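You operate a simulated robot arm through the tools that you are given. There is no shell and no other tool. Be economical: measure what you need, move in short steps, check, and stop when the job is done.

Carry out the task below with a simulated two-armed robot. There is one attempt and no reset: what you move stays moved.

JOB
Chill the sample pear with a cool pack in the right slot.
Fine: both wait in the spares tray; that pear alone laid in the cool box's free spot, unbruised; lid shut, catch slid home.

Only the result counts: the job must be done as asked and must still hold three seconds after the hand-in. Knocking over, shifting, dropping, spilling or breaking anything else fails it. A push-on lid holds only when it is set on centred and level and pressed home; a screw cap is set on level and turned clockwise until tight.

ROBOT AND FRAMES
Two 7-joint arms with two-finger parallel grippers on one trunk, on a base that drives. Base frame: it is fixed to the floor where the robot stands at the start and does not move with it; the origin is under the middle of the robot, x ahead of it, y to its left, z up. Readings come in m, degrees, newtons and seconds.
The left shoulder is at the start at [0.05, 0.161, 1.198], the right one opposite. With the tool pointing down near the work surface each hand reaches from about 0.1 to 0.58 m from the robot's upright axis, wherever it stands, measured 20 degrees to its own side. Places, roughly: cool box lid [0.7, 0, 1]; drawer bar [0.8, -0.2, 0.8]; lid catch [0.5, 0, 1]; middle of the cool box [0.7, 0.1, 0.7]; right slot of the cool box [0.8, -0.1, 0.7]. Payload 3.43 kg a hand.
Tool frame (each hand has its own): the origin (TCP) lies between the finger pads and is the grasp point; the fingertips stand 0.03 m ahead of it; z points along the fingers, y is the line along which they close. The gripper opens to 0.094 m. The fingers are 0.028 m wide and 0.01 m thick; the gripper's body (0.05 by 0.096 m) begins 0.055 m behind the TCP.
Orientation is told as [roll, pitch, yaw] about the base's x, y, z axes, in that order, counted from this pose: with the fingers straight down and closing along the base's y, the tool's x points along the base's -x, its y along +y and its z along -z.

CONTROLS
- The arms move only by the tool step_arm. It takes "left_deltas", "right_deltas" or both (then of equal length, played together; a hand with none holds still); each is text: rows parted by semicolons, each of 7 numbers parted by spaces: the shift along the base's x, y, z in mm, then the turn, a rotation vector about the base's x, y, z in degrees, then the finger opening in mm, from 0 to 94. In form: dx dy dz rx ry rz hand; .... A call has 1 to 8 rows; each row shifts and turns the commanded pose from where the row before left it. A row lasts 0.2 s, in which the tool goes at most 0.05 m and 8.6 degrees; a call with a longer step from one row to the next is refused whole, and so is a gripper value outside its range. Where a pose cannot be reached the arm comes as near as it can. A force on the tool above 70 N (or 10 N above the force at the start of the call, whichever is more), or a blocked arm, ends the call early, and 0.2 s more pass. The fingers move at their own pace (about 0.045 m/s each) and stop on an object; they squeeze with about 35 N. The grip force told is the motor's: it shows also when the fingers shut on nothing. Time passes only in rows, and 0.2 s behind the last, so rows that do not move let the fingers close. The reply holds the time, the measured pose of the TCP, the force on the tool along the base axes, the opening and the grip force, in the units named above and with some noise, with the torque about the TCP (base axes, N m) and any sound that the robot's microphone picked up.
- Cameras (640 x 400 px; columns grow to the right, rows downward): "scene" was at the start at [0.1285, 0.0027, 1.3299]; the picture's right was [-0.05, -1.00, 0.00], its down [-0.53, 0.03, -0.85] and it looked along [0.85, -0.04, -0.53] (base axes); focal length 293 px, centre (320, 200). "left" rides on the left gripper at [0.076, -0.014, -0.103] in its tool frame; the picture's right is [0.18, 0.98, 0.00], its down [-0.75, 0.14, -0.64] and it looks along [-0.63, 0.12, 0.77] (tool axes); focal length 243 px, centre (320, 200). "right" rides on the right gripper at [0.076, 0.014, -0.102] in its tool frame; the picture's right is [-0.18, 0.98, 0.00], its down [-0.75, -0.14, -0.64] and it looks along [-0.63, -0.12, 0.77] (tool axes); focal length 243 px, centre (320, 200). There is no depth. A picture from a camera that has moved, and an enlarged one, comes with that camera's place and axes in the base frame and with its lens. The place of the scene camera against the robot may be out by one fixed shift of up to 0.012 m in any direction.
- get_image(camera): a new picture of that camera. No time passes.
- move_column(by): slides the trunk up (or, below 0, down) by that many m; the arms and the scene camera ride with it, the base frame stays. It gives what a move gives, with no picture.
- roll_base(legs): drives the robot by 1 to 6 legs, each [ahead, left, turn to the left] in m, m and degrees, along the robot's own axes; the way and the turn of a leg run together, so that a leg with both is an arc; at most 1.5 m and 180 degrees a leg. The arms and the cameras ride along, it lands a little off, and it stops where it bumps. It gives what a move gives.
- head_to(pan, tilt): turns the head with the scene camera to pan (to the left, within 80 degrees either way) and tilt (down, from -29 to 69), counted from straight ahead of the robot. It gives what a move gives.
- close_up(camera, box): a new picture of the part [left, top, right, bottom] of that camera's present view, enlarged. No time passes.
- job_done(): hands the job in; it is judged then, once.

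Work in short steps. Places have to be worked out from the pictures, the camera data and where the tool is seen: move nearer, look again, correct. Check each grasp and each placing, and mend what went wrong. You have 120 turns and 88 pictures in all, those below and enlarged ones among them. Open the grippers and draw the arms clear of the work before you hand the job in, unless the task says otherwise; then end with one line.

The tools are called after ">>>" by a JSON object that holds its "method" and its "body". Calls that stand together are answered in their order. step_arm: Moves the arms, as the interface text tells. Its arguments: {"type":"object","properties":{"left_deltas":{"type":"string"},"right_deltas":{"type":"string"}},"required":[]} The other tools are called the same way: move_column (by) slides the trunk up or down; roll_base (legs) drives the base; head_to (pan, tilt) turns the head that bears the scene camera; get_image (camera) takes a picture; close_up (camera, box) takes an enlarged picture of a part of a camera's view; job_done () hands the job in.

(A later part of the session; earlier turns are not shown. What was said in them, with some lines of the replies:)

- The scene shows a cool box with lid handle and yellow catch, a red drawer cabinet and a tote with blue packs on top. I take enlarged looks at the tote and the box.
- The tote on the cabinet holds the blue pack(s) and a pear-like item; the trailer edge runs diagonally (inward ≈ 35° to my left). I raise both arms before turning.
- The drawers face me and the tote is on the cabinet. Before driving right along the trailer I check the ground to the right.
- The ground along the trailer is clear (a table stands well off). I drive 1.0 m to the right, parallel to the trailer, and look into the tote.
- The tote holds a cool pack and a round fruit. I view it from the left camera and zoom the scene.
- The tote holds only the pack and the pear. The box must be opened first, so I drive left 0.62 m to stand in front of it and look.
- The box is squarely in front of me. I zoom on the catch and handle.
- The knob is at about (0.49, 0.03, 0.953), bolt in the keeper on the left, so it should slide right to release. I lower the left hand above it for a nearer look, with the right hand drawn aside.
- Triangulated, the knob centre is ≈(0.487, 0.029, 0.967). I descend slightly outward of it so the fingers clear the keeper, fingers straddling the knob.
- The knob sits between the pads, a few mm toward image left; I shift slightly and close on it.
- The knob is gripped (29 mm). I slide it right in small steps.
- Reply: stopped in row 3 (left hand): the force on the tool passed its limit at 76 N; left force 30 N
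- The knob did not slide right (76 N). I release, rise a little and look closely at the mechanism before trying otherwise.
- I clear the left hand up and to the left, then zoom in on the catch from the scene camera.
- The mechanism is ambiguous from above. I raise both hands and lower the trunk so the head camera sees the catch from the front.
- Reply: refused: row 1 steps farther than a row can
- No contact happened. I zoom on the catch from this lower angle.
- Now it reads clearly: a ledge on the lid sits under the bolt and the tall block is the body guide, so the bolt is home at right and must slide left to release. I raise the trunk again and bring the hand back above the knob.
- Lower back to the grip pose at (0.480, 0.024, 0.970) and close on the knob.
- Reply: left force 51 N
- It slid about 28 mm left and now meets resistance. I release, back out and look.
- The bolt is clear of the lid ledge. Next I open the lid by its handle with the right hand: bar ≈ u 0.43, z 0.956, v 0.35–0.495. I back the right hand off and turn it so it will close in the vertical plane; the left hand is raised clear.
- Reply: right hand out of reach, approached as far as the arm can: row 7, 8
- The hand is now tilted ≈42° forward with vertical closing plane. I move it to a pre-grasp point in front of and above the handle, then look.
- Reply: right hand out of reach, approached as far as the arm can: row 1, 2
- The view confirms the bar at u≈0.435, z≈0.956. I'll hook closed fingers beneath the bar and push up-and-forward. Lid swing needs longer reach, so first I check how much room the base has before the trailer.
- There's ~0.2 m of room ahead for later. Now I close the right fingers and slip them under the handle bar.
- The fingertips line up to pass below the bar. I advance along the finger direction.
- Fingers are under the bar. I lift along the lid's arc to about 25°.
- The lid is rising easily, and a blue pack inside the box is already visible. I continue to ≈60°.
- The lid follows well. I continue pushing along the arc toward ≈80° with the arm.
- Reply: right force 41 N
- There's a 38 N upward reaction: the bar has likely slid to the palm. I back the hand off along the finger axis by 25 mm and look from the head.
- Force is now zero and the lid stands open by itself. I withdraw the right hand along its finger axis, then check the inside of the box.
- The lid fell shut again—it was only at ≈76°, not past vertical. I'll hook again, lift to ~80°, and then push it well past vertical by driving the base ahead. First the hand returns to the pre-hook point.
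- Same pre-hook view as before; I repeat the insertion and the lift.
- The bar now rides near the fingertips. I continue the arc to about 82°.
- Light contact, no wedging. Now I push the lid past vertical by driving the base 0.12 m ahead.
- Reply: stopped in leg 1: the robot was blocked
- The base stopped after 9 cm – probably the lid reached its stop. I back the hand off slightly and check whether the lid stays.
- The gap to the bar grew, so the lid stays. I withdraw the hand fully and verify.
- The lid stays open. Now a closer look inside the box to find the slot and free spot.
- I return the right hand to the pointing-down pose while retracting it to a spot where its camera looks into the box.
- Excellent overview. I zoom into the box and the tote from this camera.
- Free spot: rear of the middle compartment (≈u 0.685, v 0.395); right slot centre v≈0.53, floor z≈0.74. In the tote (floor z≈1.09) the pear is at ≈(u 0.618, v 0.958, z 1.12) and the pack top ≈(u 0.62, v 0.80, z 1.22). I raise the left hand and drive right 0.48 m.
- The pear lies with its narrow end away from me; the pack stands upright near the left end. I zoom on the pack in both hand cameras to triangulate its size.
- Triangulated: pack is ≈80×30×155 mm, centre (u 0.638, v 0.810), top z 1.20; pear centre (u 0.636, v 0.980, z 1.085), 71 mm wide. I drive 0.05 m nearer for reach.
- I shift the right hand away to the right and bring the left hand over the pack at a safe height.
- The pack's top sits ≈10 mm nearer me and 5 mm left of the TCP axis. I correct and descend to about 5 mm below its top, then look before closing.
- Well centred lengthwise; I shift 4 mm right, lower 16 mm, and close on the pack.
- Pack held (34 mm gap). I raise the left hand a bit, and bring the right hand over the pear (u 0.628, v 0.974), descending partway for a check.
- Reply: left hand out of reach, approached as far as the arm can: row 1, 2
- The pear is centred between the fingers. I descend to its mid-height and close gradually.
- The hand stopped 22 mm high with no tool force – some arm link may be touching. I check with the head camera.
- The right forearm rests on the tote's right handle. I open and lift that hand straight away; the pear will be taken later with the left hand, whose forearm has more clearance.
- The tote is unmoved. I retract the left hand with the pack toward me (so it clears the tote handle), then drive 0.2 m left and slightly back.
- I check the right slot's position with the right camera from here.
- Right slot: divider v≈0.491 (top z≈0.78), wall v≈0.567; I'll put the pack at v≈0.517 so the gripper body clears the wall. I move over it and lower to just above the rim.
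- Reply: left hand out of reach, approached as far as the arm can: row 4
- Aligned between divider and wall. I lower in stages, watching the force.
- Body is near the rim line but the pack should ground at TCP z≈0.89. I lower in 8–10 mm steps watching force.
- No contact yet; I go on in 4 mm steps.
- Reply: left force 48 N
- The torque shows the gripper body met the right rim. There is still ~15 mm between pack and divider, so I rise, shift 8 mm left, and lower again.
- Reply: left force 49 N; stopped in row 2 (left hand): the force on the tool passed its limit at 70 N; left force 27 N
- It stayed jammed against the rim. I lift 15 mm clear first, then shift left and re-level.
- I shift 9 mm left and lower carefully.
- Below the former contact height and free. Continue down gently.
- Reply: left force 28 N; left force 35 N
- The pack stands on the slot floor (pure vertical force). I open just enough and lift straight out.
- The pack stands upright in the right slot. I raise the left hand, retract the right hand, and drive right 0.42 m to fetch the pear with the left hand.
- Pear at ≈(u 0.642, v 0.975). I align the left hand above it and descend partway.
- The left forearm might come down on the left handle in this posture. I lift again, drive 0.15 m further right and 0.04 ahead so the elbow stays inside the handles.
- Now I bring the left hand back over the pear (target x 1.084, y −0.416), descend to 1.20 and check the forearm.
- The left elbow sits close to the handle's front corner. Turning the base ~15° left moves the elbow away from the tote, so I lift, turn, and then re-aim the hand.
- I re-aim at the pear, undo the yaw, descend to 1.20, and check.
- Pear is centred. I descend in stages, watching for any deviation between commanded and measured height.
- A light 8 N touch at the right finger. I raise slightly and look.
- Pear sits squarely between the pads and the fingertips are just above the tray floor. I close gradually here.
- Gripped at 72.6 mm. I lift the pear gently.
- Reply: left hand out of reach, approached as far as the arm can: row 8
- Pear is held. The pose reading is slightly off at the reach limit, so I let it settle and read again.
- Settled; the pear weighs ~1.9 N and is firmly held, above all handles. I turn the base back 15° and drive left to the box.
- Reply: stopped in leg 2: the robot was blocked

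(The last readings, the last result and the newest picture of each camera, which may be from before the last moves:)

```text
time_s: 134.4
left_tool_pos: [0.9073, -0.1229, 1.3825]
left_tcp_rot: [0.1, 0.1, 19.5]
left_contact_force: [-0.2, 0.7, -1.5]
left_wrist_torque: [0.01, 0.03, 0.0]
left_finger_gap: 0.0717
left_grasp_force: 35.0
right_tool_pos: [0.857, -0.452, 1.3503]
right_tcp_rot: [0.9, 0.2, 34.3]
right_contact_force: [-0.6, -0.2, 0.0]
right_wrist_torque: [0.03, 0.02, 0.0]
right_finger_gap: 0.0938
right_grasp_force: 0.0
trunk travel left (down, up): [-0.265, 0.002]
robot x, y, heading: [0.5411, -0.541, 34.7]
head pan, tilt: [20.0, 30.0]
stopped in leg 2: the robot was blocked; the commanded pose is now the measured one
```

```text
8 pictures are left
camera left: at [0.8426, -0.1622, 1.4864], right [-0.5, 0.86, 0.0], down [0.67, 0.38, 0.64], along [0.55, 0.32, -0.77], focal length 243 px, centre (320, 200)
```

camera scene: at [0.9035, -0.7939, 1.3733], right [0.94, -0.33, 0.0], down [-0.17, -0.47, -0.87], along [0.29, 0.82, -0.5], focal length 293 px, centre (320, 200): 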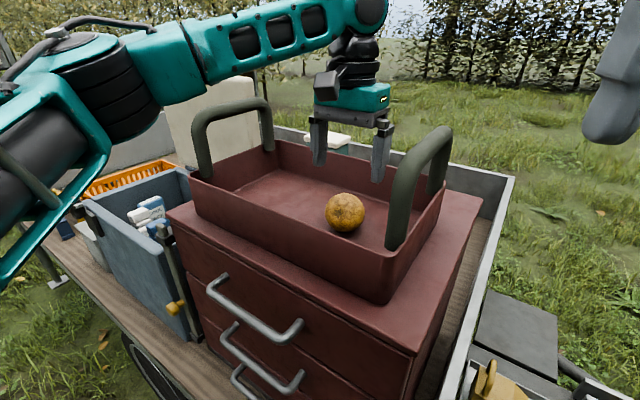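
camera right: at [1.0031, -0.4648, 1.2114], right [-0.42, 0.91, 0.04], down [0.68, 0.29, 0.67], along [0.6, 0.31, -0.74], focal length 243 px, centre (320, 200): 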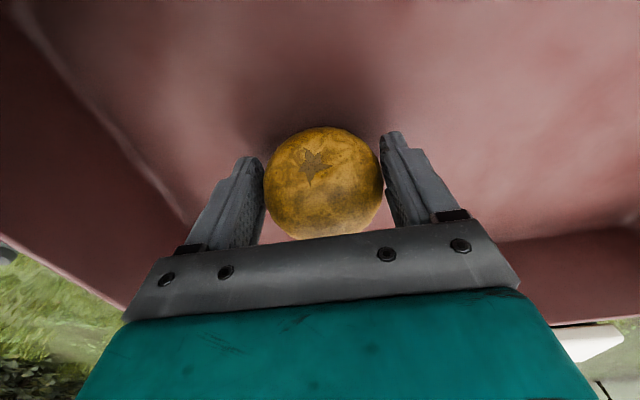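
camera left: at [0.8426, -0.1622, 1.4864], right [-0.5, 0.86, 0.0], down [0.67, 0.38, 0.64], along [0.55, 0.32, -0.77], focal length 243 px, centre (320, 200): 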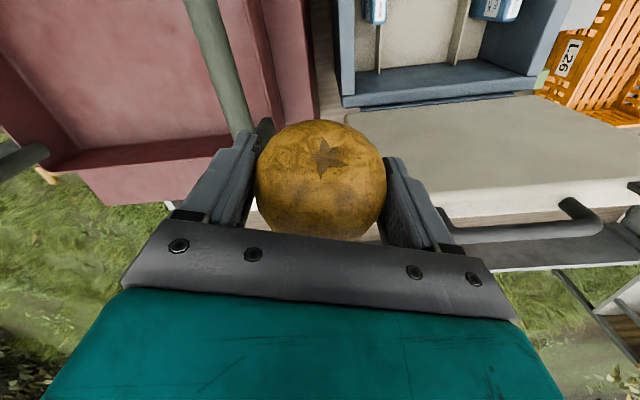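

The base was blocked at u≈0.127, most likely by the trailer wheel (the same reason as before). I back off 0.05 m and continue left 0.26 m.

>>> {"method": "roll_base", "body": {"legs": [[-0.05, 0, 0.8], [0, 0.26, 0]]}}

```text
time_s: 137.9
left_tool_pos: [0.7073, 0.0709, 1.382]
left_tcp_rot: [0.3, 0.0, 20.2]
left_contact_force: [0.2, 0.2, -2.4]
left_wrist_torque: [0.0, 0.01, -0.02]
left_finger_gap: 0.0717
left_grasp_force: 35.3
right_tool_pos: [0.6625, -0.2587, 1.3491]
right_tcp_rot: [0.8, 0.1, 35.1]
right_contact_force: [0.9, 0.1, -0.1]
right_wrist_torque: [-0.01, -0.01, 0.01]
right_finger_gap: 0.0939
right_grasp_force: 0.2
trunk travel left (down, up): [-0.265, 0.002]
robot x, y, heading: [0.3486, -0.353, 35.4]
head pan, tilt: [20.0, 30.0]
```

No block this time. I yaw the hand back square, centre it at v≈0.395, and look into the box.

>>> {"method": "step_arm", "body": {"left_deltas": "12 -17 0 0 0 7.7 70; 12 -17 -20 0 0 7.6 70; 0 0 -40 0 0 0 70; 0 0 -40 0 0 0 70; 0 0 -40 0 0 0 70"}}

>>> {"method": "get_image", "body": {"camera": "left"}}

```text
time_s: 139.1
left_tool_pos: [0.7316, 0.0368, 1.2415]
left_tcp_rot: [0.2, 0.2, 35.7]
left_contact_force: [-0.9, -0.5, -1.5]
left_wrist_torque: [-0.02, 0.01, -0.01]
left_finger_gap: 0.0717
left_grasp_force: 35.2
right_tool_pos: [0.6619, -0.2576, 1.3498]
right_tcp_rot: [0.8, 0.4, 35.1]
right_contact_force: [0.5, 0.2, 0.7]
right_wrist_torque: [-0.05, -0.01, -0.02]
right_finger_gap: 0.0938
right_grasp_force: 0.1
trunk travel left (down, up): [-0.265, 0.002]
robot x, y, heading: [0.3481, -0.3503, 35.1]
head pan, tilt: [20.0, 30.0]
```

```text
7 pictures are left
camera left: at [0.6805, -0.0183, 1.3452], right [-0.72, 0.69, 0.0], down [0.53, 0.55, 0.64], along [0.44, 0.46, -0.77], focal length 243 px, centre (320, 200)
```

left: 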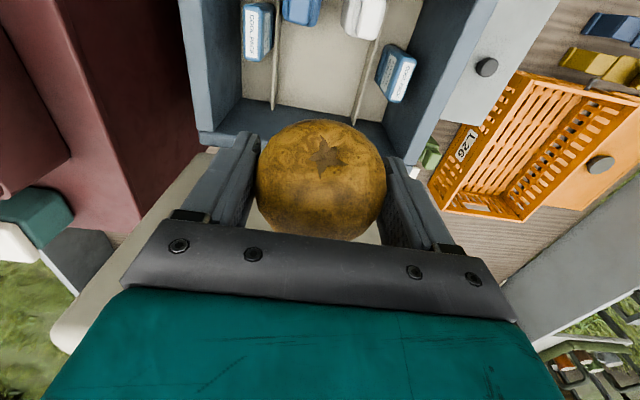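

Compartment is v 0.284–0.481, back wall u≈0.755, bottles end at u≈0.595. I move to u 0.66, v 0.383 and lower in stages; by comparison with the pack, the pear should ground at TCP z≈0.779.

>>> {"method": "step_arm", "body": {"left_deltas": "9.6 11.3 -40 0 0 0 70; 9.6 11.3 -40 0 0 0 70; 9.5 11.3 -40 0 0 0 70; 0 0 -45 0 0 0 70; 0 0 -45 0 0 0 70; 0 0 -45 0 0 0 70; 0 0 -45 0 0 0 70"}}

>>> {"method": "get_image", "body": {"camera": "left"}}

```text
time_s: 140.7
left_tool_pos: [0.7591, 0.068, 0.941]
left_tcp_rot: [0.2, 0.1, 35.5]
left_contact_force: [-0.1, -0.4, -1.7]
left_wrist_torque: [-0.04, 0.02, 0.0]
left_finger_gap: 0.0713
left_grasp_force: 35.3
right_tool_pos: [0.6616, -0.2596, 1.3479]
right_tcp_rot: [0.8, 0.3, 35.1]
right_contact_force: [0.0, 0.3, -0.6]
right_wrist_torque: [0.01, 0.0, 0.01]
right_finger_gap: 0.094
right_grasp_force: 0.1
trunk travel left (down, up): [-0.265, 0.002]
robot x, y, heading: [0.352, -0.3508, 35.3]
head pan, tilt: [20.0, 30.0]
```

```text
6 pictures are left
camera left: at [0.7079, 0.0118, 1.0451], right [-0.72, 0.69, 0.0], down [0.53, 0.55, 0.64], along [0.44, 0.46, -0.77], focal length 243 px, centre (320, 200)
```

left: 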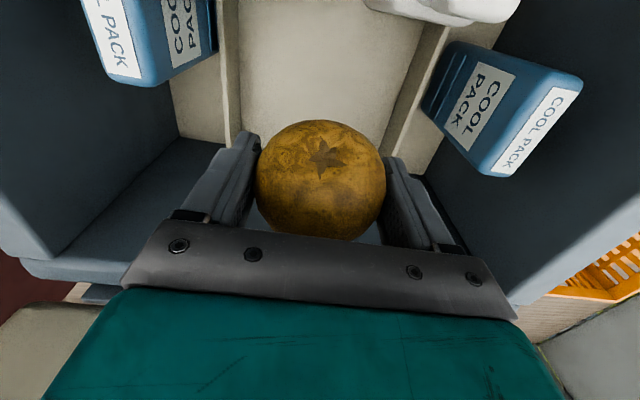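

Centred between the dividers and clear of the bottles. I lower to just above the floor.

>>> {"method": "step_arm", "body": {"left_deltas": "0 0 -45 0 0 0 70; 0 0 -45 0 0 0 70; 0 0 -40 0 0 0 70; 0 0 -15 0 0 0 70"}}

>>> {"method": "step_arm", "body": {"left_deltas": "0 0 -4 0 0 0 70; 0 0 -4 0 0 0 70"}}

```text
time_s: 141.7
left_tool_pos: [0.7593, 0.0685, 0.7971]
left_tcp_rot: [0.2, 0.1, 35.6]
left_contact_force: [-0.4, 0.0, -1.3]
left_wrist_torque: [-0.01, 0.05, -0.03]
left_finger_gap: 0.0716
left_grasp_force: 35.3
right_tool_pos: [0.6621, -0.2596, 1.3507]
right_tcp_rot: [0.9, 0.1, 35.1]
right_contact_force: [0.1, 0.2, -0.4]
right_wrist_torque: [0.0, 0.01, 0.04]
right_finger_gap: 0.0943
right_grasp_force: 0.1
trunk travel left (down, up): [-0.265, 0.002]
robot x, y, heading: [0.3512, -0.3499, 35.2]
head pan, tilt: [20.0, 30.0]
```

```text
time_s: 142.3
left_tool_pos: [0.7594, 0.0689, 0.7891]
left_tcp_rot: [0.2, 0.1, 35.6]
left_contact_force: [-0.7, -0.2, -0.9]
left_wrist_torque: [0.01, 0.0, 0.03]
left_finger_gap: 0.0716
left_grasp_force: 35.3
right_tool_pos: [0.6624, -0.2588, 1.3503]
right_tcp_rot: [0.8, 0.2, 35.2]
right_contact_force: [0.3, -0.3, -0.4]
right_wrist_torque: [-0.03, 0.0, -0.01]
right_finger_gap: 0.0941
right_grasp_force: 0.0
trunk travel left (down, up): [-0.265, 0.002]
robot x, y, heading: [0.3488, -0.3545, 35.1]
head pan, tilt: [20.0, 30.0]
```

Still hanging free; a few more 3 mm steps until the floor is felt.

>>> {"method": "step_arm", "body": {"left_deltas": "0 0 -3 0 0 0 70; 0 0 -3 0 0 0 70"}}

>>> {"method": "step_arm", "body": {"left_deltas": "0 0 -2 0 0 0 70; 0 0 -2 0 0 0 70"}}

```text
time_s: 142.9
left_tool_pos: [0.7581, 0.07, 0.7856]
left_tcp_rot: [0.1, 0.1, 35.6]
left_contact_force: [0.4, -0.3, -1.2]
left_wrist_torque: [-0.02, 0.03, -0.02]
left_finger_gap: 0.0716
left_grasp_force: 34.9
left hand out of reach, approached as far as the arm can: row 2
right_tool_pos: [0.6625, -0.2579, 1.3499]
right_tcp_rot: [0.8, 0.2, 35.1]
right_contact_force: [0.4, 0.7, 0.4]
right_wrist_torque: [0.01, -0.01, 0.01]
right_finger_gap: 0.094
right_grasp_force: 0.0
trunk travel left (down, up): [-0.265, 0.002]
robot x, y, heading: [0.3538, -0.3499, 35.4]
head pan, tilt: [20.0, 30.0]
```

```text
time_s: 143.5
left_tool_pos: [0.7569, 0.0687, 0.7838]
left_tcp_rot: [0.2, 0.1, 35.6]
left_contact_force: [0.9, 0.1, -1.7]
left_wrist_torque: [-0.02, 0.02, 0.0]
left_finger_gap: 0.0715
left_grasp_force: 34.0
right_tool_pos: [0.6622, -0.2583, 1.3495]
right_tcp_rot: [0.7, 0.2, 35.1]
right_contact_force: [-0.6, -0.1, 1.0]
right_wrist_torque: [0.0, -0.07, -0.01]
right_finger_gap: 0.0941
right_grasp_force: 0.1
trunk travel left (down, up): [-0.265, 0.002]
robot x, y, heading: [0.3455, -0.3486, 35.3]
head pan, tilt: [20.0, 30.0]
```

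The arm is at its reach limit, so I lower the trunk a few mm instead.

>>> {"method": "move_column", "body": {"by": -0.005}}

>>> {"method": "move_column", "body": {"by": -0.004}}

```text
time_s: 144.0
left_tool_pos: [0.758, 0.0682, 0.7783]
left_tcp_rot: [0.4, 0.0, 35.6]
left_contact_force: [-1.2, 2.0, 2.0]
left_wrist_torque: [-0.45, 0.04, -0.24]
left_finger_gap: 0.0714
left_grasp_force: 34.9
right_tool_pos: [0.6623, -0.258, 1.3447]
right_tcp_rot: [0.7, 0.1, 35.1]
right_contact_force: [0.7, -0.2, 0.1]
right_wrist_torque: [-0.03, 0.02, 0.0]
right_finger_gap: 0.094
right_grasp_force: 0.1
trunk travel left (down, up): [-0.26, 0.007]
robot x, y, heading: [0.3535, -0.3477, 35.2]
head pan, tilt: [20.0, 30.0]
```

```text
time_s: 144.5
left_tool_pos: [0.7581, 0.0706, 0.779]
left_tcp_rot: [0.2, -0.1, 35.6]
left_contact_force: [-4.4, 7.4, 26.2]
left_wrist_torque: [-2.73, 1.09, -0.76]
left_finger_gap: 0.0715
left_grasp_force: 35.5
right_tool_pos: [0.6587, -0.2594, 1.3418]
right_tcp_rot: [0.7, 0.2, 35.1]
right_contact_force: [-0.2, 0.2, -1.2]
right_wrist_torque: [0.0, 0.02, 0.03]
right_finger_gap: 0.0941
right_grasp_force: 0.0
trunk travel left (down, up): [-0.256, 0.011]
robot x, y, heading: [0.3497, -0.35, 35.0]
head pan, tilt: [20.0, 30.0]
```

The torque points to the hand's camera bracket touching the blue bottle's top. I back up 4 mm; the pear should be within a couple of mm of the floor, so I check with a picture.

>>> {"method": "move_column", "body": {"by": 0.004}}

>>> {"method": "get_image", "body": {"camera": "left"}}

```text
time_s: 145.1
left_tool_pos: [0.7563, 0.069, 0.7784]
left_tcp_rot: [0.2, 0.0, 35.6]
left_contact_force: [0.0, 6.4, 12.9]
left_wrist_torque: [-1.76, 0.86, -0.31]
left_finger_gap: 0.0715
left_grasp_force: 34.5
right_tool_pos: [0.6609, -0.2589, 1.3431]
right_tcp_rot: [0.8, 0.2, 35.2]
right_contact_force: [0.4, 0.7, -0.3]
right_wrist_torque: [-0.01, 0.01, 0.01]
right_finger_gap: 0.0939
right_grasp_force: 0.0
trunk travel left (down, up): [-0.26, 0.007]
robot x, y, heading: [0.3479, -0.3515, 35.4]
head pan, tilt: [20.0, 30.0]
```

```text
5 pictures are left
camera left: at [0.7052, 0.0133, 0.882], right [-0.72, 0.69, 0.0], down [0.53, 0.55, 0.64], along [0.44, 0.47, -0.77], focal length 243 px, centre (320, 200)
```

left: 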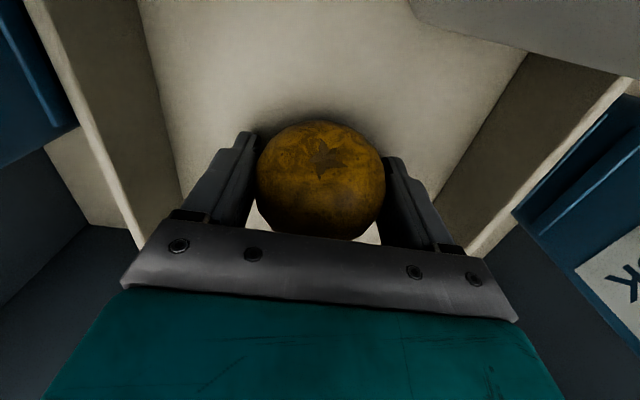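

The pear is practically on the floor. I open the fingers here and then raise the trunk straight up to leave without dragging anything.

>>> {"method": "step_arm", "body": {"left_deltas": "0 0 0 0 0 0 76; 0 0 0 0 0 0 82; 0 0 0 0 0 0 88; 0 0 0 0 0 0 88"}}

>>> {"method": "step_arm", "body": {"left_deltas": "0 0 10 0 0 0 90; 0 0 20 0 0 0 90; 0 0 40 0 0 0 90; 0 0 45 0 0 0 90; 0 0 45 0 0 0 90; 0 0 45 0 0 0 90; 0 0 45 0 0 0 90; 0 0 45 0 0 0 90"}}

>>> {"method": "get_image", "body": {"camera": "left"}}

```text
time_s: 146.1
left_tool_pos: [0.7568, 0.0694, 0.7794]
left_tcp_rot: [0.2, 0.2, 35.7]
left_contact_force: [-1.5, 3.6, 8.0]
left_wrist_torque: [-0.95, 0.24, -0.36]
left_finger_gap: 0.088
left_grasp_force: 0.0
right_tool_pos: [0.6606, -0.2581, 1.3447]
right_tcp_rot: [0.8, 0.1, 35.2]
right_contact_force: [-0.6, -0.1, 0.2]
right_wrist_torque: [0.0, -0.02, -0.01]
right_finger_gap: 0.0939
right_grasp_force: 0.1
trunk travel left (down, up): [-0.26, 0.007]
robot x, y, heading: [0.3497, -0.3519, 35.6]
head pan, tilt: [20.0, 30.0]
```

```text
time_s: 147.9
left_tool_pos: [0.7575, 0.0668, 1.0758]
left_tcp_rot: [0.3, 0.1, 35.6]
left_contact_force: [-0.2, -0.7, 0.7]
left_wrist_torque: [-0.02, -0.03, 0.0]
left_finger_gap: 0.0902
left_grasp_force: 0.1
right_tool_pos: [0.6617, -0.2594, 1.3448]
right_tcp_rot: [1.0, 0.2, 35.1]
right_contact_force: [0.0, 0.0, 0.7]
right_wrist_torque: [0.02, 0.0, -0.01]
right_finger_gap: 0.0939
right_grasp_force: 0.1
trunk travel left (down, up): [-0.26, 0.007]
robot x, y, heading: [0.3511, -0.3484, 35.6]
head pan, tilt: [20.0, 30.0]
```

```text
4 pictures are left
camera left: at [0.7055, 0.0104, 1.1791], right [-0.72, 0.69, 0.01], down [0.53, 0.55, 0.64], along [0.44, 0.47, -0.77], focal length 243 px, centre (320, 200)
```

left: 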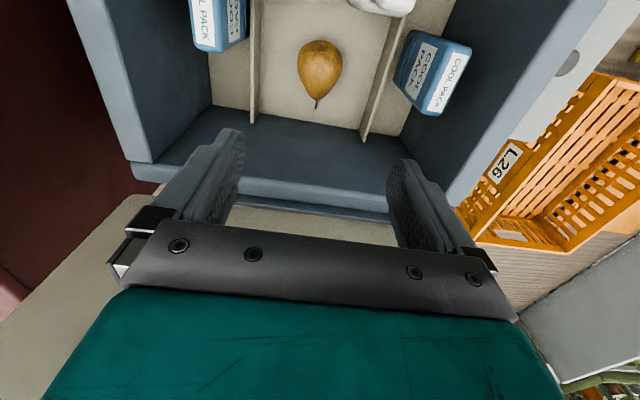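

The pear lies alone in the free rear spot; packs and bottles stand. Now the lid: I retract the left hand out of the lid's swing, then ready the right hand for the handle.

>>> {"method": "step_arm", "body": {"left_deltas": "0 0 45 0 0 0 90; 0 0 45 0 0 0 90; 0 0 45 0 0 0 90; 0 0 45 0 0 0 90; -47 -8 0 0 0 0 70; -47 -8 0 0 0 0 70; -47 -8 0 0 0 0 70; -47 -8 0 0 0 0 70"}}

>>> {"method": "step_arm", "body": {"left_deltas": "-47 -8 0 0 0 0 60; -47 -8 0 0 0 0 60; -40 -8 0 0 0 0 60; -30 -5 0 0 0 0 60; 0 0 0 0 0 0 60; 0 0 0 0 0 0 60; 0 0 0 0 0 0 60; 0 0 0 0 0 0 60", "right_deltas": "8.7 35 0 0 0 0 94; 8.7 35 0 0 0 0 94; 8.7 35 0 0 0 -8.5 94; 8.7 35 0 0 0 -8.5 94; 0 0 0 0 0 -8.5 94; 0 0 0 0 0 -8.5 94; 0 0 0 0 0 -8.5 94; 0 0 0 0 0 -8.5 94"}}

>>> {"method": "step_arm", "body": {"right_deltas": "0 0 0 0 0 -8.5 94; 0 0 0 0 0 -8.5 94; 0 0 0 0 0 -8.5 94; 0 0 0 0 0 -8.5 94; 0 0 0 0 0 -4.5 94; 0 0 0 4.9 -6.9 0 94; 0 0 0 4.9 -6.9 0 94; 0 0 0 4.9 -6.9 0 94"}}

>>> {"method": "step_arm", "body": {"right_deltas": "0 0 0 4.9 -6.9 0 94; 0 0 0 4.9 -6.9 0 94"}}

```text
time_s: 149.7
left_tool_pos: [0.5661, 0.0361, 1.2554]
left_tcp_rot: [0.2, 0.1, 35.5]
left_contact_force: [0.8, -0.8, 0.0]
left_wrist_torque: [-0.02, 0.0, -0.03]
left_finger_gap: 0.0698
left_grasp_force: 0.2
right_tool_pos: [0.6611, -0.2586, 1.3442]
right_tcp_rot: [0.8, 0.2, 35.1]
right_contact_force: [-0.6, 0.6, -0.1]
right_wrist_torque: [0.03, -0.03, -0.03]
right_finger_gap: 0.094
right_grasp_force: 0.2
trunk travel left (down, up): [-0.26, 0.007]
robot x, y, heading: [0.3485, -0.3481, 35.3]
head pan, tilt: [20.0, 30.0]
```

```text
time_s: 151.5
left_tool_pos: [0.4062, 0.0091, 1.2551]
left_tcp_rot: [0.2, 0.1, 35.6]
left_contact_force: [-0.4, -0.3, -0.7]
left_wrist_torque: [0.0, 0.02, 0.0]
left_finger_gap: 0.0601
left_grasp_force: 0.1
right_tool_pos: [0.6964, -0.1189, 1.3455]
right_tcp_rot: [0.9, 0.3, -16.0]
right_contact_force: [-0.8, 0.3, 0.3]
right_wrist_torque: [0.0, -0.01, 0.0]
right_finger_gap: 0.094
right_grasp_force: 0.0
trunk travel left (down, up): [-0.26, 0.007]
robot x, y, heading: [0.3475, -0.3523, 35.5]
head pan, tilt: [20.0, 30.0]
```

```text
time_s: 153.3
left_tool_pos: [0.4058, 0.0089, 1.255]
left_tcp_rot: [0.3, 0.1, 35.6]
left_contact_force: [-0.2, 0.1, 0.1]
left_wrist_torque: [0.0, 0.01, -0.03]
left_finger_gap: 0.0599
left_grasp_force: 0.1
right_tool_pos: [0.6967, -0.1187, 1.3454]
right_tcp_rot: [26.4, 0.1, -54.3]
right_contact_force: [-0.8, 0.6, -0.3]
right_wrist_torque: [-0.02, -0.02, 0.02]
right_finger_gap: 0.0941
right_grasp_force: 0.1
trunk travel left (down, up): [-0.26, 0.007]
robot x, y, heading: [0.3503, -0.3508, 35.5]
head pan, tilt: [20.0, 30.0]
```

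```text
time_s: 153.9
left_tool_pos: [0.4055, 0.0088, 1.2544]
left_tcp_rot: [0.3, 0.1, 35.6]
left_contact_force: [-0.3, 0.2, 0.9]
left_wrist_torque: [0.01, 0.0, 0.01]
left_finger_gap: 0.0601
left_grasp_force: 0.0
right_tool_pos: [0.6965, -0.1168, 1.345]
right_tcp_rot: [43.3, 0.1, -54.2]
right_contact_force: [0.5, -0.8, 0.0]
right_wrist_torque: [0.01, 0.01, 0.0]
right_finger_gap: 0.0939
right_grasp_force: 0.0
trunk travel left (down, up): [-0.26, 0.007]
robot x, y, heading: [0.3536, -0.3504, 35.3]
head pan, tilt: [20.0, 30.0]
```

I shift the base 0.06 m left, move the right hand toward the lid handle, and look.

>>> {"method": "roll_base", "body": {"legs": [[0, 0.06, 0]]}}

>>> {"method": "step_arm", "body": {"right_deltas": "32 23 3 0 0 0 94; 32 23 3 0 0 0 94; 32 23 3 0 0 0 94; 32 23 3 0 0 0 94"}}

>>> {"method": "get_image", "body": {"camera": "right"}}

```text
time_s: 155.1
left_tool_pos: [0.3705, 0.0558, 1.2538]
left_tcp_rot: [0.1, 0.1, 35.6]
left_contact_force: [0.0, -0.2, 0.7]
left_wrist_torque: [-0.02, -0.03, -0.01]
left_finger_gap: 0.0602
left_grasp_force: 0.1
right_tool_pos: [0.6624, -0.0692, 1.344]
right_tcp_rot: [43.3, 0.0, -54.2]
right_contact_force: [-0.2, 0.2, 0.2]
right_wrist_torque: [-0.01, -0.04, 0.0]
right_finger_gap: 0.094
right_grasp_force: 0.0
trunk travel left (down, up): [-0.26, 0.007]
robot x, y, heading: [0.3148, -0.3019, 35.3]
head pan, tilt: [20.0, 30.0]
```

```text
time_s: 156.1
left_tool_pos: [0.3707, 0.0574, 1.2546]
left_tcp_rot: [0.2, 0.1, 35.7]
left_contact_force: [0.2, -0.3, 0.4]
left_wrist_torque: [-0.01, 0.03, 0.0]
left_finger_gap: 0.0599
left_grasp_force: 0.2
right_tool_pos: [0.7888, 0.0239, 1.3562]
right_tcp_rot: [43.1, -0.1, -54.3]
right_contact_force: [-0.3, -0.4, 0.2]
right_wrist_torque: [0.0, -0.05, 0.0]
right_finger_gap: 0.094
right_grasp_force: 0.2
trunk travel left (down, up): [-0.26, 0.007]
robot x, y, heading: [0.3148, -0.3025, 35.5]
head pan, tilt: [20.0, 30.0]
```

```text
3 pictures are left
camera right: at [0.6962, 0.0503, 1.4421], right [0.69, 0.27, 0.67], down [0.0, -0.93, 0.37], along [0.72, -0.26, -0.64], focal length 243 px, centre (320, 200)
```

right: 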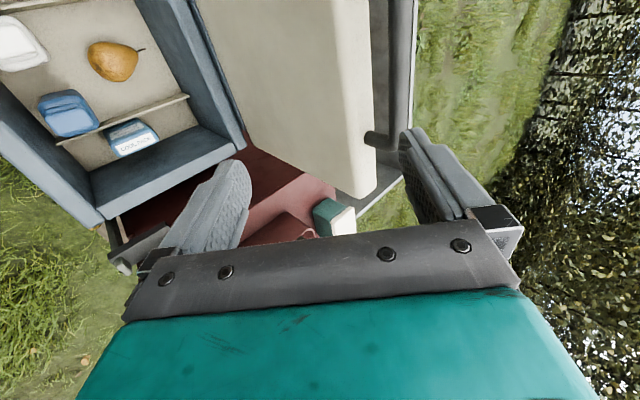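

Bar at (u 0.804, z 1.310); the pear still lies fine. I line the open gripper up with the bar and advance so it straddles it.

>>> {"method": "step_arm", "body": {"right_deltas": "22.7 16.2 26 0 0 0 94; 22.7 16.1 26 0 0 0 94; 21 15 -27 0 0 0 94; 21 15 -27 0 0 0 94"}}

>>> {"method": "step_arm", "body": {"right_deltas": "11 8 -14.5 0 0 0 94; 10.5 7.5 -14.5 0 0 0 94"}}

```text
time_s: 157.1
left_tool_pos: [0.371, 0.0564, 1.2555]
left_tcp_rot: [0.3, 0.1, 35.7]
left_contact_force: [0.2, 0.3, 0.8]
left_wrist_torque: [-0.01, -0.02, 0.01]
left_finger_gap: 0.0599
left_grasp_force: 0.0
right_tool_pos: [0.8738, 0.082, 1.353]
right_tcp_rot: [43.2, 0.0, -54.0]
right_contact_force: [0.6, 0.8, 0.0]
right_wrist_torque: [0.02, 0.0, -0.02]
right_finger_gap: 0.0941
right_grasp_force: 0.1
right hand out of reach, approached as far as the arm can: row 4
trunk travel left (down, up): [-0.26, 0.007]
robot x, y, heading: [0.316, -0.3006, 35.3]
head pan, tilt: [20.0, 30.0]
```

```text
time_s: 157.7
left_tool_pos: [0.3715, 0.0566, 1.2554]
left_tcp_rot: [0.4, 0.1, 35.7]
left_contact_force: [-0.4, 0.2, -0.4]
left_wrist_torque: [0.0, -0.01, 0.03]
left_finger_gap: 0.0599
left_grasp_force: 0.0
right_tool_pos: [0.8908, 0.0892, 1.3181]
right_tcp_rot: [43.3, 0.0, -54.2]
right_contact_force: [-0.1, 0.5, 0.1]
right_wrist_torque: [0.01, 0.0, 0.0]
right_finger_gap: 0.094
right_grasp_force: 0.2
right hand out of reach, approached as far as the arm can: row 1, 2
trunk travel left (down, up): [-0.26, 0.007]
robot x, y, heading: [0.3164, -0.3016, 35.5]
head pan, tilt: [20.0, 30.0]
```

The bar should now be between the fingertips, 24 mm ahead of the TCP. I nudge the base 1.2 cm ahead for more grip depth, then close.

>>> {"method": "roll_base", "body": {"legs": [[0.012, 0, 0]]}}

>>> {"method": "step_arm", "body": {"right_deltas": "0 0 0 0 0 0 60; 0 0 0 0 0 0 30; 0 0 0 0 0 0 10; 0 0 0 0 0 0 10; 0 0 0 0 0 0 10; 0 0 0 0 0 0 10"}}

```text
time_s: 158.5
left_tool_pos: [0.3744, 0.0599, 1.2554]
left_tcp_rot: [0.3, 0.0, 35.7]
left_contact_force: [0.6, -0.6, -0.6]
left_wrist_torque: [-0.02, 0.03, 0.01]
left_finger_gap: 0.0598
left_grasp_force: 0.1
right_tool_pos: [0.8942, 0.0912, 1.3189]
right_tcp_rot: [43.3, 0.0, -54.3]
right_contact_force: [-0.9, 0.1, 0.1]
right_wrist_torque: [0.0, -0.02, -0.02]
right_finger_gap: 0.0939
right_grasp_force: 0.0
trunk travel left (down, up): [-0.26, 0.007]
robot x, y, heading: [0.3182, -0.2989, 35.3]
head pan, tilt: [20.0, 30.0]
stopped in leg 1: the robot was blocked; the commanded pose is now the measured one
```

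```text
time_s: 159.9
left_tool_pos: [0.3735, 0.0589, 1.2568]
left_tcp_rot: [0.2, -0.1, 35.8]
left_contact_force: [0.3, 0.0, 0.3]
left_wrist_torque: [0.01, -0.02, 0.01]
left_finger_gap: 0.0602
left_grasp_force: 0.0
right_tool_pos: [0.8936, 0.0888, 1.3202]
right_tcp_rot: [43.4, -0.1, -54.2]
right_contact_force: [1.0, 0.5, 9.0]
right_wrist_torque: [-0.01, -0.19, 0.07]
right_finger_gap: 0.0179
right_grasp_force: 41.2
trunk travel left (down, up): [-0.26, 0.007]
robot x, y, heading: [0.3196, -0.2997, 35.3]
head pan, tilt: [20.0, 30.0]
```

The handle bar is gripped (17.9 mm). I now swing the lid down along its arc in controlled steps.

>>> {"method": "step_arm", "body": {"right_deltas": "-24.8 -17.7 -0.3 0 0 0 10; -24.8 -17.6 -2.9 0 0 0 10; -24.4 -17.4 -5.6 0 0 0 10; -23.9 -17.1 -8.2 0 0 0 10; -23.3 -16.6 -10.7 0 0 0 10; -22.4 -16 -13.1 0 0 0 10"}}

>>> {"method": "step_arm", "body": {"right_deltas": "-21.4 -15.3 -15.5 0 0 0 10; -20.2 -14.4 -17.7 0 0 0 10; -18.9 -13.5 -19.8 0 0 0 10; -17.4 -12.4 -21.8 0 0 0 10; -15.8 -11.3 -23.5 0 0 0 10; -14.1 -10 -25.1 0 0 0 10"}}

```text
time_s: 161.3
left_tool_pos: [0.3768, 0.0554, 1.2559]
left_tcp_rot: [0.5, 0.0, 35.6]
left_contact_force: [0.7, 1.1, 0.6]
left_wrist_torque: [-0.01, 0.03, -0.01]
left_finger_gap: 0.0601
left_grasp_force: 0.0
right_tool_pos: [0.7562, -0.0173, 1.2756]
right_tcp_rot: [42.8, -0.1, -54.9]
right_contact_force: [21.6, -28.5, -4.2]
right_wrist_torque: [-1.03, -0.63, 0.41]
right_finger_gap: 0.0179
right_grasp_force: 45.1
trunk travel left (down, up): [-0.26, 0.007]
robot x, y, heading: [0.3176, -0.3006, 35.5]
head pan, tilt: [20.0, 30.0]
```

```text
time_s: 162.7
left_tool_pos: [0.3768, 0.0577, 1.2554]
left_tcp_rot: [0.5, 0.1, 35.6]
left_contact_force: [0.0, 0.2, 0.6]
left_wrist_torque: [-0.01, 0.01, 0.0]
left_finger_gap: 0.0597
left_grasp_force: 0.1
right_tool_pos: [0.6458, -0.0917, 1.154]
right_tcp_rot: [43.1, 0.0, -54.5]
right_contact_force: [15.5, -20.8, -3.0]
right_wrist_torque: [-0.75, -0.33, -0.01]
right_finger_gap: 0.0181
right_grasp_force: 45.0
trunk travel left (down, up): [-0.26, 0.007]
robot x, y, heading: [0.3194, -0.3006, 35.5]
head pan, tilt: [20.0, 30.0]
```

The lid follows well; a mild sideways force suggests nudging a few mm to the right. I continue down.

>>> {"method": "step_arm", "body": {"right_deltas": "-10.8 -11.1 -26.5 0 0 0 10; -9.3 -8.7 -27.8 0 0 0 10; -7.8 -6.8 -28.7 0 0 0 10; -6.2 -4.4 -29.5 0 0 0 10"}}

>>> {"method": "step_arm", "body": {"right_deltas": "-4.1 -2.9 -25 0 0 0 10; -2 -1.4 -20 0 0 0 10"}}

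```text
time_s: 163.7
left_tool_pos: [0.3728, 0.0589, 1.2553]
left_tcp_rot: [0.2, -0.1, 35.7]
left_contact_force: [0.4, -0.6, 0.1]
left_wrist_torque: [0.0, 0.02, 0.0]
left_finger_gap: 0.0602
left_grasp_force: 0.0
right_tool_pos: [0.6067, -0.1191, 1.0411]
right_tcp_rot: [43.1, 0.1, -54.0]
right_contact_force: [-7.0, -1.5, -2.7]
right_wrist_torque: [-0.03, 0.29, 0.18]
right_finger_gap: 0.0179
right_grasp_force: 18.0
trunk travel left (down, up): [-0.26, 0.007]
robot x, y, heading: [0.3209, -0.2984, 35.4]
head pan, tilt: [20.0, 30.0]
```

```text
time_s: 164.3
left_tool_pos: [0.3719, 0.0592, 1.2555]
left_tcp_rot: [0.2, 0.0, 35.7]
left_contact_force: [0.0, -0.5, -0.8]
left_wrist_torque: [0.0, 0.02, 0.01]
left_finger_gap: 0.0599
left_grasp_force: 0.0
right_tool_pos: [0.6009, -0.1252, 0.9959]
right_tcp_rot: [43.2, 0.1, -54.1]
right_contact_force: [-11.1, -1.2, -1.2]
right_wrist_torque: [0.19, 0.19, 0.27]
right_finger_gap: 0.0172
right_grasp_force: 45.4
trunk travel left (down, up): [-0.26, 0.007]
robot x, y, heading: [0.3203, -0.2982, 35.5]
head pan, tilt: [20.0, 30.0]
```

Nearly closed (TCP z 0.996; expected ≈0.972 when shut). I continue gently down until it seats.

>>> {"method": "step_arm", "body": {"right_deltas": "0 0 -10 0 0 0 10; 0 0 -8 0 0 0 10; 0 0 -5 0 0 0 10"}}

>>> {"method": "step_arm", "body": {"right_deltas": "0 0 -5 0 0 0 10; 0 0 -5 0 0 0 10"}}

```text
time_s: 165.1
left_tool_pos: [0.3706, 0.0582, 1.2559]
left_tcp_rot: [0.2, -0.3, 35.8]
left_contact_force: [0.5, 0.1, 0.0]
left_wrist_torque: [-0.02, -0.03, 0.04]
left_finger_gap: 0.06
left_grasp_force: 0.1
right_tool_pos: [0.6011, -0.1237, 0.9767]
right_tcp_rot: [43.7, 0.0, -54.0]
right_contact_force: [-23.8, -9.4, 21.5]
right_wrist_torque: [-0.52, -0.28, -0.33]
right_finger_gap: 0.0175
right_grasp_force: 44.9
trunk travel left (down, up): [-0.26, 0.007]
robot x, y, heading: [0.3205, -0.3009, 35.2]
head pan, tilt: [20.0, 30.0]
```

```text
time_s: 165.7
left_tool_pos: [0.3726, 0.0578, 1.2552]
left_tcp_rot: [0.3, 0.1, 35.7]
left_contact_force: [-0.1, 0.0, 0.3]
left_wrist_torque: [0.01, -0.01, -0.02]
left_finger_gap: 0.06
left_grasp_force: 0.0
right_tool_pos: [0.6061, -0.1231, 0.9663]
right_tcp_rot: [44.0, 0.1, -54.6]
right_contact_force: [7.3, 0.9, 38.2]
right_wrist_torque: [-0.15, -0.53, 0.0]
right_finger_gap: 0.0277
right_grasp_force: 15.4
trunk travel left (down, up): [-0.26, 0.007]
robot x, y, heading: [0.3215, -0.301, 35.3]
head pan, tilt: [20.0, 30.0]
```

The lid appears seated (38 N upward). I open a little and withdraw along the finger axis, then check.

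>>> {"method": "step_arm", "body": {"right_deltas": "-3 -2 5 0 0 0 34; -10 -7 12 0 0 0 45; -16.7 -11.9 22 0 0 0 60; -16.7 -11.9 22 0 0 0 60; -16.7 -11.9 30 0 0 0 40; -10 -25 30 0 0 0 10; 0 -40 10 0 0 0 0; 20 -30 10 0 0 0 0"}}

>>> {"method": "head_to", "body": {"pan": 0, "tilt": 55}}

>>> {"method": "get_image", "body": {"camera": "scene"}}

```text
time_s: 167.3
left_tool_pos: [0.3743, 0.058, 1.2553]
left_tcp_rot: [0.3, -0.1, 35.7]
left_contact_force: [0.4, -0.5, 0.2]
left_wrist_torque: [0.0, -0.02, -0.01]
left_finger_gap: 0.0599
left_grasp_force: 0.0
right_tool_pos: [0.5675, -0.1917, 1.0665]
right_tcp_rot: [45.6, -8.0, -64.5]
right_contact_force: [0.1, 0.4, 0.9]
right_wrist_torque: [0.01, 0.0, 0.0]
right_finger_gap: 0.0
right_grasp_force: 7.4
right hand out of reach, approached as far as the arm can: row 6, 7, 8
trunk travel left (down, up): [-0.26, 0.007]
robot x, y, heading: [0.3206, -0.2998, 35.3]
head pan, tilt: [20.0, 30.0]
stopped in row 8 (right hand): the arm was blocked; the commanded pose is now the measured one
```

```text
time_s: 168.2
left_tool_pos: [0.3738, 0.06, 1.2546]
left_tcp_rot: [0.3, 0.1, 35.8]
left_contact_force: [0.4, -0.2, 0.3]
left_wrist_torque: [-0.01, -0.03, 0.02]
left_finger_gap: 0.0602
left_grasp_force: 0.1
right_tool_pos: [0.5661, -0.1901, 1.0645]
right_tcp_rot: [45.7, -8.0, -64.5]
right_contact_force: [0.2, 1.1, -0.2]
right_wrist_torque: [-0.01, 0.01, 0.0]
right_finger_gap: 0.0003
right_grasp_force: 33.2
trunk travel left (down, up): [-0.26, 0.007]
robot x, y, heading: [0.3186, -0.2984, 35.6]
head pan, tilt: [0.0, 55.0]
```

```text
2 pictures are left
camera scene: at [0.4106, -0.2275, 1.3323], right [0.58, -0.82, 0.0], down [-0.67, -0.47, -0.57], along [0.47, 0.33, -0.82], focal length 293 px, centre (320, 200)
```

scene: 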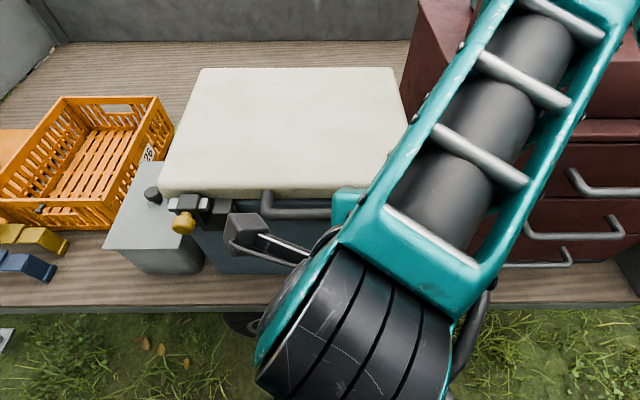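

The lid is shut level. I lift the right hand up and away carefully, then bring the left hand over the catch knob (at its open position ≈ x 0.463, y 0.047).

>>> {"method": "step_arm", "body": {"right_deltas": "0 0 35 0 0 0 0; 0 0 40 0 0 0 0; 0 0 45 0 0 0 0; 10 -10 40 0 0 0 0; 14 -20 30 0 0 0 0; 17 -24 0 0 0 0 0; 17 -24 0 0 0 0 0"}}

>>> {"method": "step_arm", "body": {"left_deltas": "20 -1 -40 0 0 0 70; 22 -4 -40 0 0 0 70; 22 -4 -40 0 0 0 70; 23 -3 -40 0 0 0 70; 0 0 -30 0 0 0 70"}}

>>> {"method": "get_image", "body": {"camera": "left"}}

```text
time_s: 169.8
left_tool_pos: [0.3744, 0.0584, 1.2549]
left_tcp_rot: [0.4, 0.2, 35.8]
left_contact_force: [-0.2, 0.6, 0.4]
left_wrist_torque: [0.0, -0.01, 0.0]
left_finger_gap: 0.0601
left_grasp_force: 0.0
right_tool_pos: [0.6268, -0.2625, 1.2605]
right_tcp_rot: [44.1, -8.8, -64.8]
right_contact_force: [1.1, -0.2, 0.1]
right_wrist_torque: [-0.01, 0.01, -0.01]
right_finger_gap: 0.0
right_grasp_force: 33.2
right hand out of reach, approached as far as the arm can: row 7
trunk travel left (down, up): [-0.26, 0.007]
robot x, y, heading: [0.3239, -0.2976, 35.4]
head pan, tilt: [0.0, 55.0]
```

```text
time_s: 171.0
left_tool_pos: [0.4625, 0.0462, 1.064]
left_tcp_rot: [0.2, 0.1, 35.7]
left_contact_force: [0.2, 0.5, 0.6]
left_wrist_torque: [-0.02, -0.03, -0.03]
left_finger_gap: 0.0701
left_grasp_force: 0.1
right_tool_pos: [0.6234, -0.259, 1.2654]
right_tcp_rot: [45.6, -8.2, -64.2]
right_contact_force: [1.4, -0.2, 0.7]
right_wrist_torque: [-0.01, -0.03, 0.02]
right_finger_gap: 0.0002
right_grasp_force: 32.9
trunk travel left (down, up): [-0.26, 0.007]
robot x, y, heading: [0.3192, -0.2938, 35.5]
head pan, tilt: [0.0, 55.0]
```

```text
1 pictures are left
camera left: at [0.41, -0.0101, 1.1679], right [-0.72, 0.69, 0.0], down [0.53, 0.55, 0.64], along [0.44, 0.47, -0.77], focal length 243 px, centre (320, 200)
```

left: 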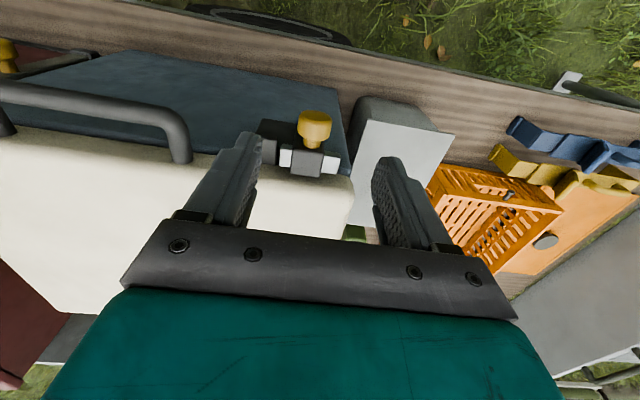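

The knob is at ≈(0.471, 0.048), well within the finger gap. I descend, grip it, and slide it right toward home.

>>> {"method": "step_arm", "body": {"left_deltas": "1.5 -3 -35 0 0 0 70; 0 0 -35 0 0 0 70; 0 0 -24 0 0 0 70; 0 0 0 0 0 0 45; 0 0 0 0 0 0 25; 0 0 0 0 0 0 20; 0 0 0 0 0 0 20; 0 0 0 0 0 0 20"}}

>>> {"method": "step_arm", "body": {"left_deltas": "4.6 -6.5 0 0 0 0 20; 4.6 -6.5 0 0 0 0 20; 4.6 -6.5 0 0 0 0 20; 3.5 -4.9 0 0 0 0 20; 2.3 -3.3 0 0 0 0 20"}}

```text
time_s: 172.8
left_tool_pos: [0.4616, 0.0443, 0.9718]
left_tcp_rot: [0.3, 0.1, 35.6]
left_contact_force: [-0.2, -0.6, -4.6]
left_wrist_torque: [0.11, -0.1, 0.27]
left_finger_gap: 0.029
left_grasp_force: 45.4
right_tool_pos: [0.6234, -0.2606, 1.2654]
right_tcp_rot: [45.5, -8.1, -64.1]
right_contact_force: [0.0, 0.5, -0.7]
right_wrist_torque: [0.01, -0.01, 0.0]
right_finger_gap: 0.0003
right_grasp_force: 32.3
trunk travel left (down, up): [-0.26, 0.007]
robot x, y, heading: [0.317, -0.2978, 35.5]
head pan, tilt: [0.0, 55.0]
```

```text
time_s: 174.0
left_tool_pos: [0.4788, 0.0215, 0.9709]
left_tcp_rot: [0.8, 0.0, 36.1]
left_contact_force: [-18.3, 26.7, 10.7]
left_wrist_torque: [0.23, 0.42, -0.22]
left_finger_gap: 0.0288
left_grasp_force: 44.8
right_tool_pos: [0.6211, -0.2573, 1.2659]
right_tcp_rot: [45.5, -8.3, -64.1]
right_contact_force: [-0.7, -0.1, 0.2]
right_wrist_torque: [0.03, 0.0, 0.0]
right_finger_gap: 0.0
right_grasp_force: 32.5
trunk travel left (down, up): [-0.26, 0.007]
robot x, y, heading: [0.32, -0.3018, 35.2]
head pan, tilt: [0.0, 55.0]
```

The knob reached the original home position (v 0.260) against its stop. I release, withdraw, and verify with the last picture.

>>> {"method": "step_arm", "body": {"left_deltas": "0 0 0 0 0 0 50; 0 0 0 0 0 0 70; 0 0 0 0 0 0 70; -16 -11 0 0 0 0 70; -16 -11 10 0 0 0 70; -16 -5 40 0 0 0 70; -16 20 40 0 0 0 70; -10 30 35 0 0 0 70"}}

>>> {"method": "step_arm", "body": {"left_deltas": "-10 30 30 0 0 0 70; -10 30 30 0 0 0 70; 0 0 0 0 0 0 70", "right_deltas": "0 0 0 0 0 0 60; 0 0 0 0 0 0 94; 0 0 0 0 0 0 94"}}

>>> {"method": "close_up", "body": {"camera": "scene", "box": [120, 40, 440, 240]}}

```text
time_s: 175.8
left_tool_pos: [0.418, 0.0444, 1.0961]
left_tcp_rot: [0.3, 0.2, 35.8]
left_contact_force: [0.7, 0.8, -0.7]
left_wrist_torque: [0.02, -0.03, 0.01]
left_finger_gap: 0.0698
left_grasp_force: 0.1
left hand out of reach, approached as far as the arm can: row 6, 7
right_tool_pos: [0.6221, -0.262, 1.2659]
right_tcp_rot: [45.6, -8.1, -64.2]
right_contact_force: [0.4, 0.4, 0.5]
right_wrist_torque: [0.01, 0.0, 0.0]
right_finger_gap: 0.0003
right_grasp_force: 33.4
trunk travel left (down, up): [-0.26, 0.007]
robot x, y, heading: [0.3237, -0.3012, 35.4]
head pan, tilt: [0.0, 55.0]
```

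```text
time_s: 176.6
left_tool_pos: [0.3971, 0.1042, 1.1583]
left_tcp_rot: [0.2, 0.0, 35.6]
left_contact_force: [0.7, 0.3, -0.6]
left_wrist_torque: [0.0, 0.0, 0.01]
left_finger_gap: 0.07
left_grasp_force: 0.0
right_tool_pos: [0.6233, -0.2607, 1.2649]
right_tcp_rot: [45.7, -8.1, -64.1]
right_contact_force: [0.0, 0.5, -1.1]
right_wrist_torque: [-0.04, -0.01, 0.0]
right_finger_gap: 0.0674
right_grasp_force: 0.0
trunk travel left (down, up): [-0.26, 0.007]
robot x, y, heading: [0.3195, -0.3008, 35.5]
head pan, tilt: [0.0, 55.0]
```

```text
2.00 times, centred on (280, 140) of scene
camera zoom: at [0.4108, -0.2276, 1.3322], right [0.58, -0.82, 0.0], down [-0.67, -0.47, -0.57], along [0.47, 0.33, -0.82], focal length 586 px, centre (400, 320)
```

zoom: 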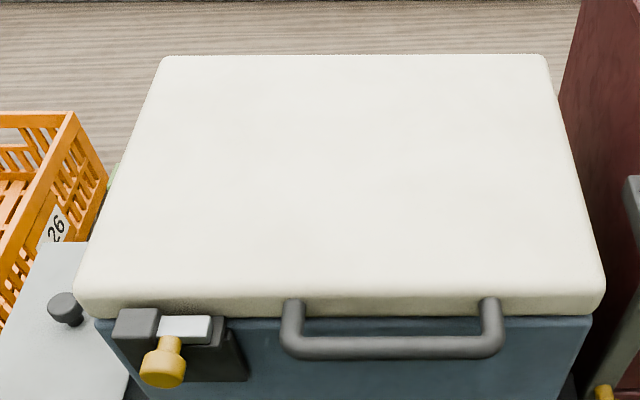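

The lid is shut and the bolt is over the ledge as at the start. I open up and back the robot clear, then hand in.

>>> {"method": "roll_base", "body": {"legs": [[-0.2, 0, 0]]}}

>>> {"method": "job_done", "body": {}}

```text
time_s: 178.2
left_tool_pos: [0.2327, -0.0123, 1.1571]
left_tcp_rot: [0.3, 0.0, 35.8]
left_contact_force: [-0.5, 0.2, -0.1]
left_wrist_torque: [0.02, -0.01, 0.0]
left_finger_gap: 0.0698
left_grasp_force: 0.1
right_tool_pos: [0.4591, -0.377, 1.2657]
right_tcp_rot: [45.5, -8.1, -64.0]
right_contact_force: [-0.5, 0.2, 0.0]
right_wrist_torque: [-0.04, 0.0, 0.02]
right_finger_gap: 0.094
right_grasp_force: 0.0
trunk travel left (down, up): [-0.26, 0.007]
robot x, y, heading: [0.1537, -0.4159, 35.8]
head pan, tilt: [0.0, 55.0]
```

```text
The job is handed in.
```

The cool pack stands in the right slot, the pear lies alone in the free spot behind the bottles, and the lid is shut with the catch slid home. I had no look inside once the lid was down. On the way the lid fell shut once, before anything was loaded, and the hand briefly pressed the blue bottle's top at about 26 N; it stayed standing as far as I could see.
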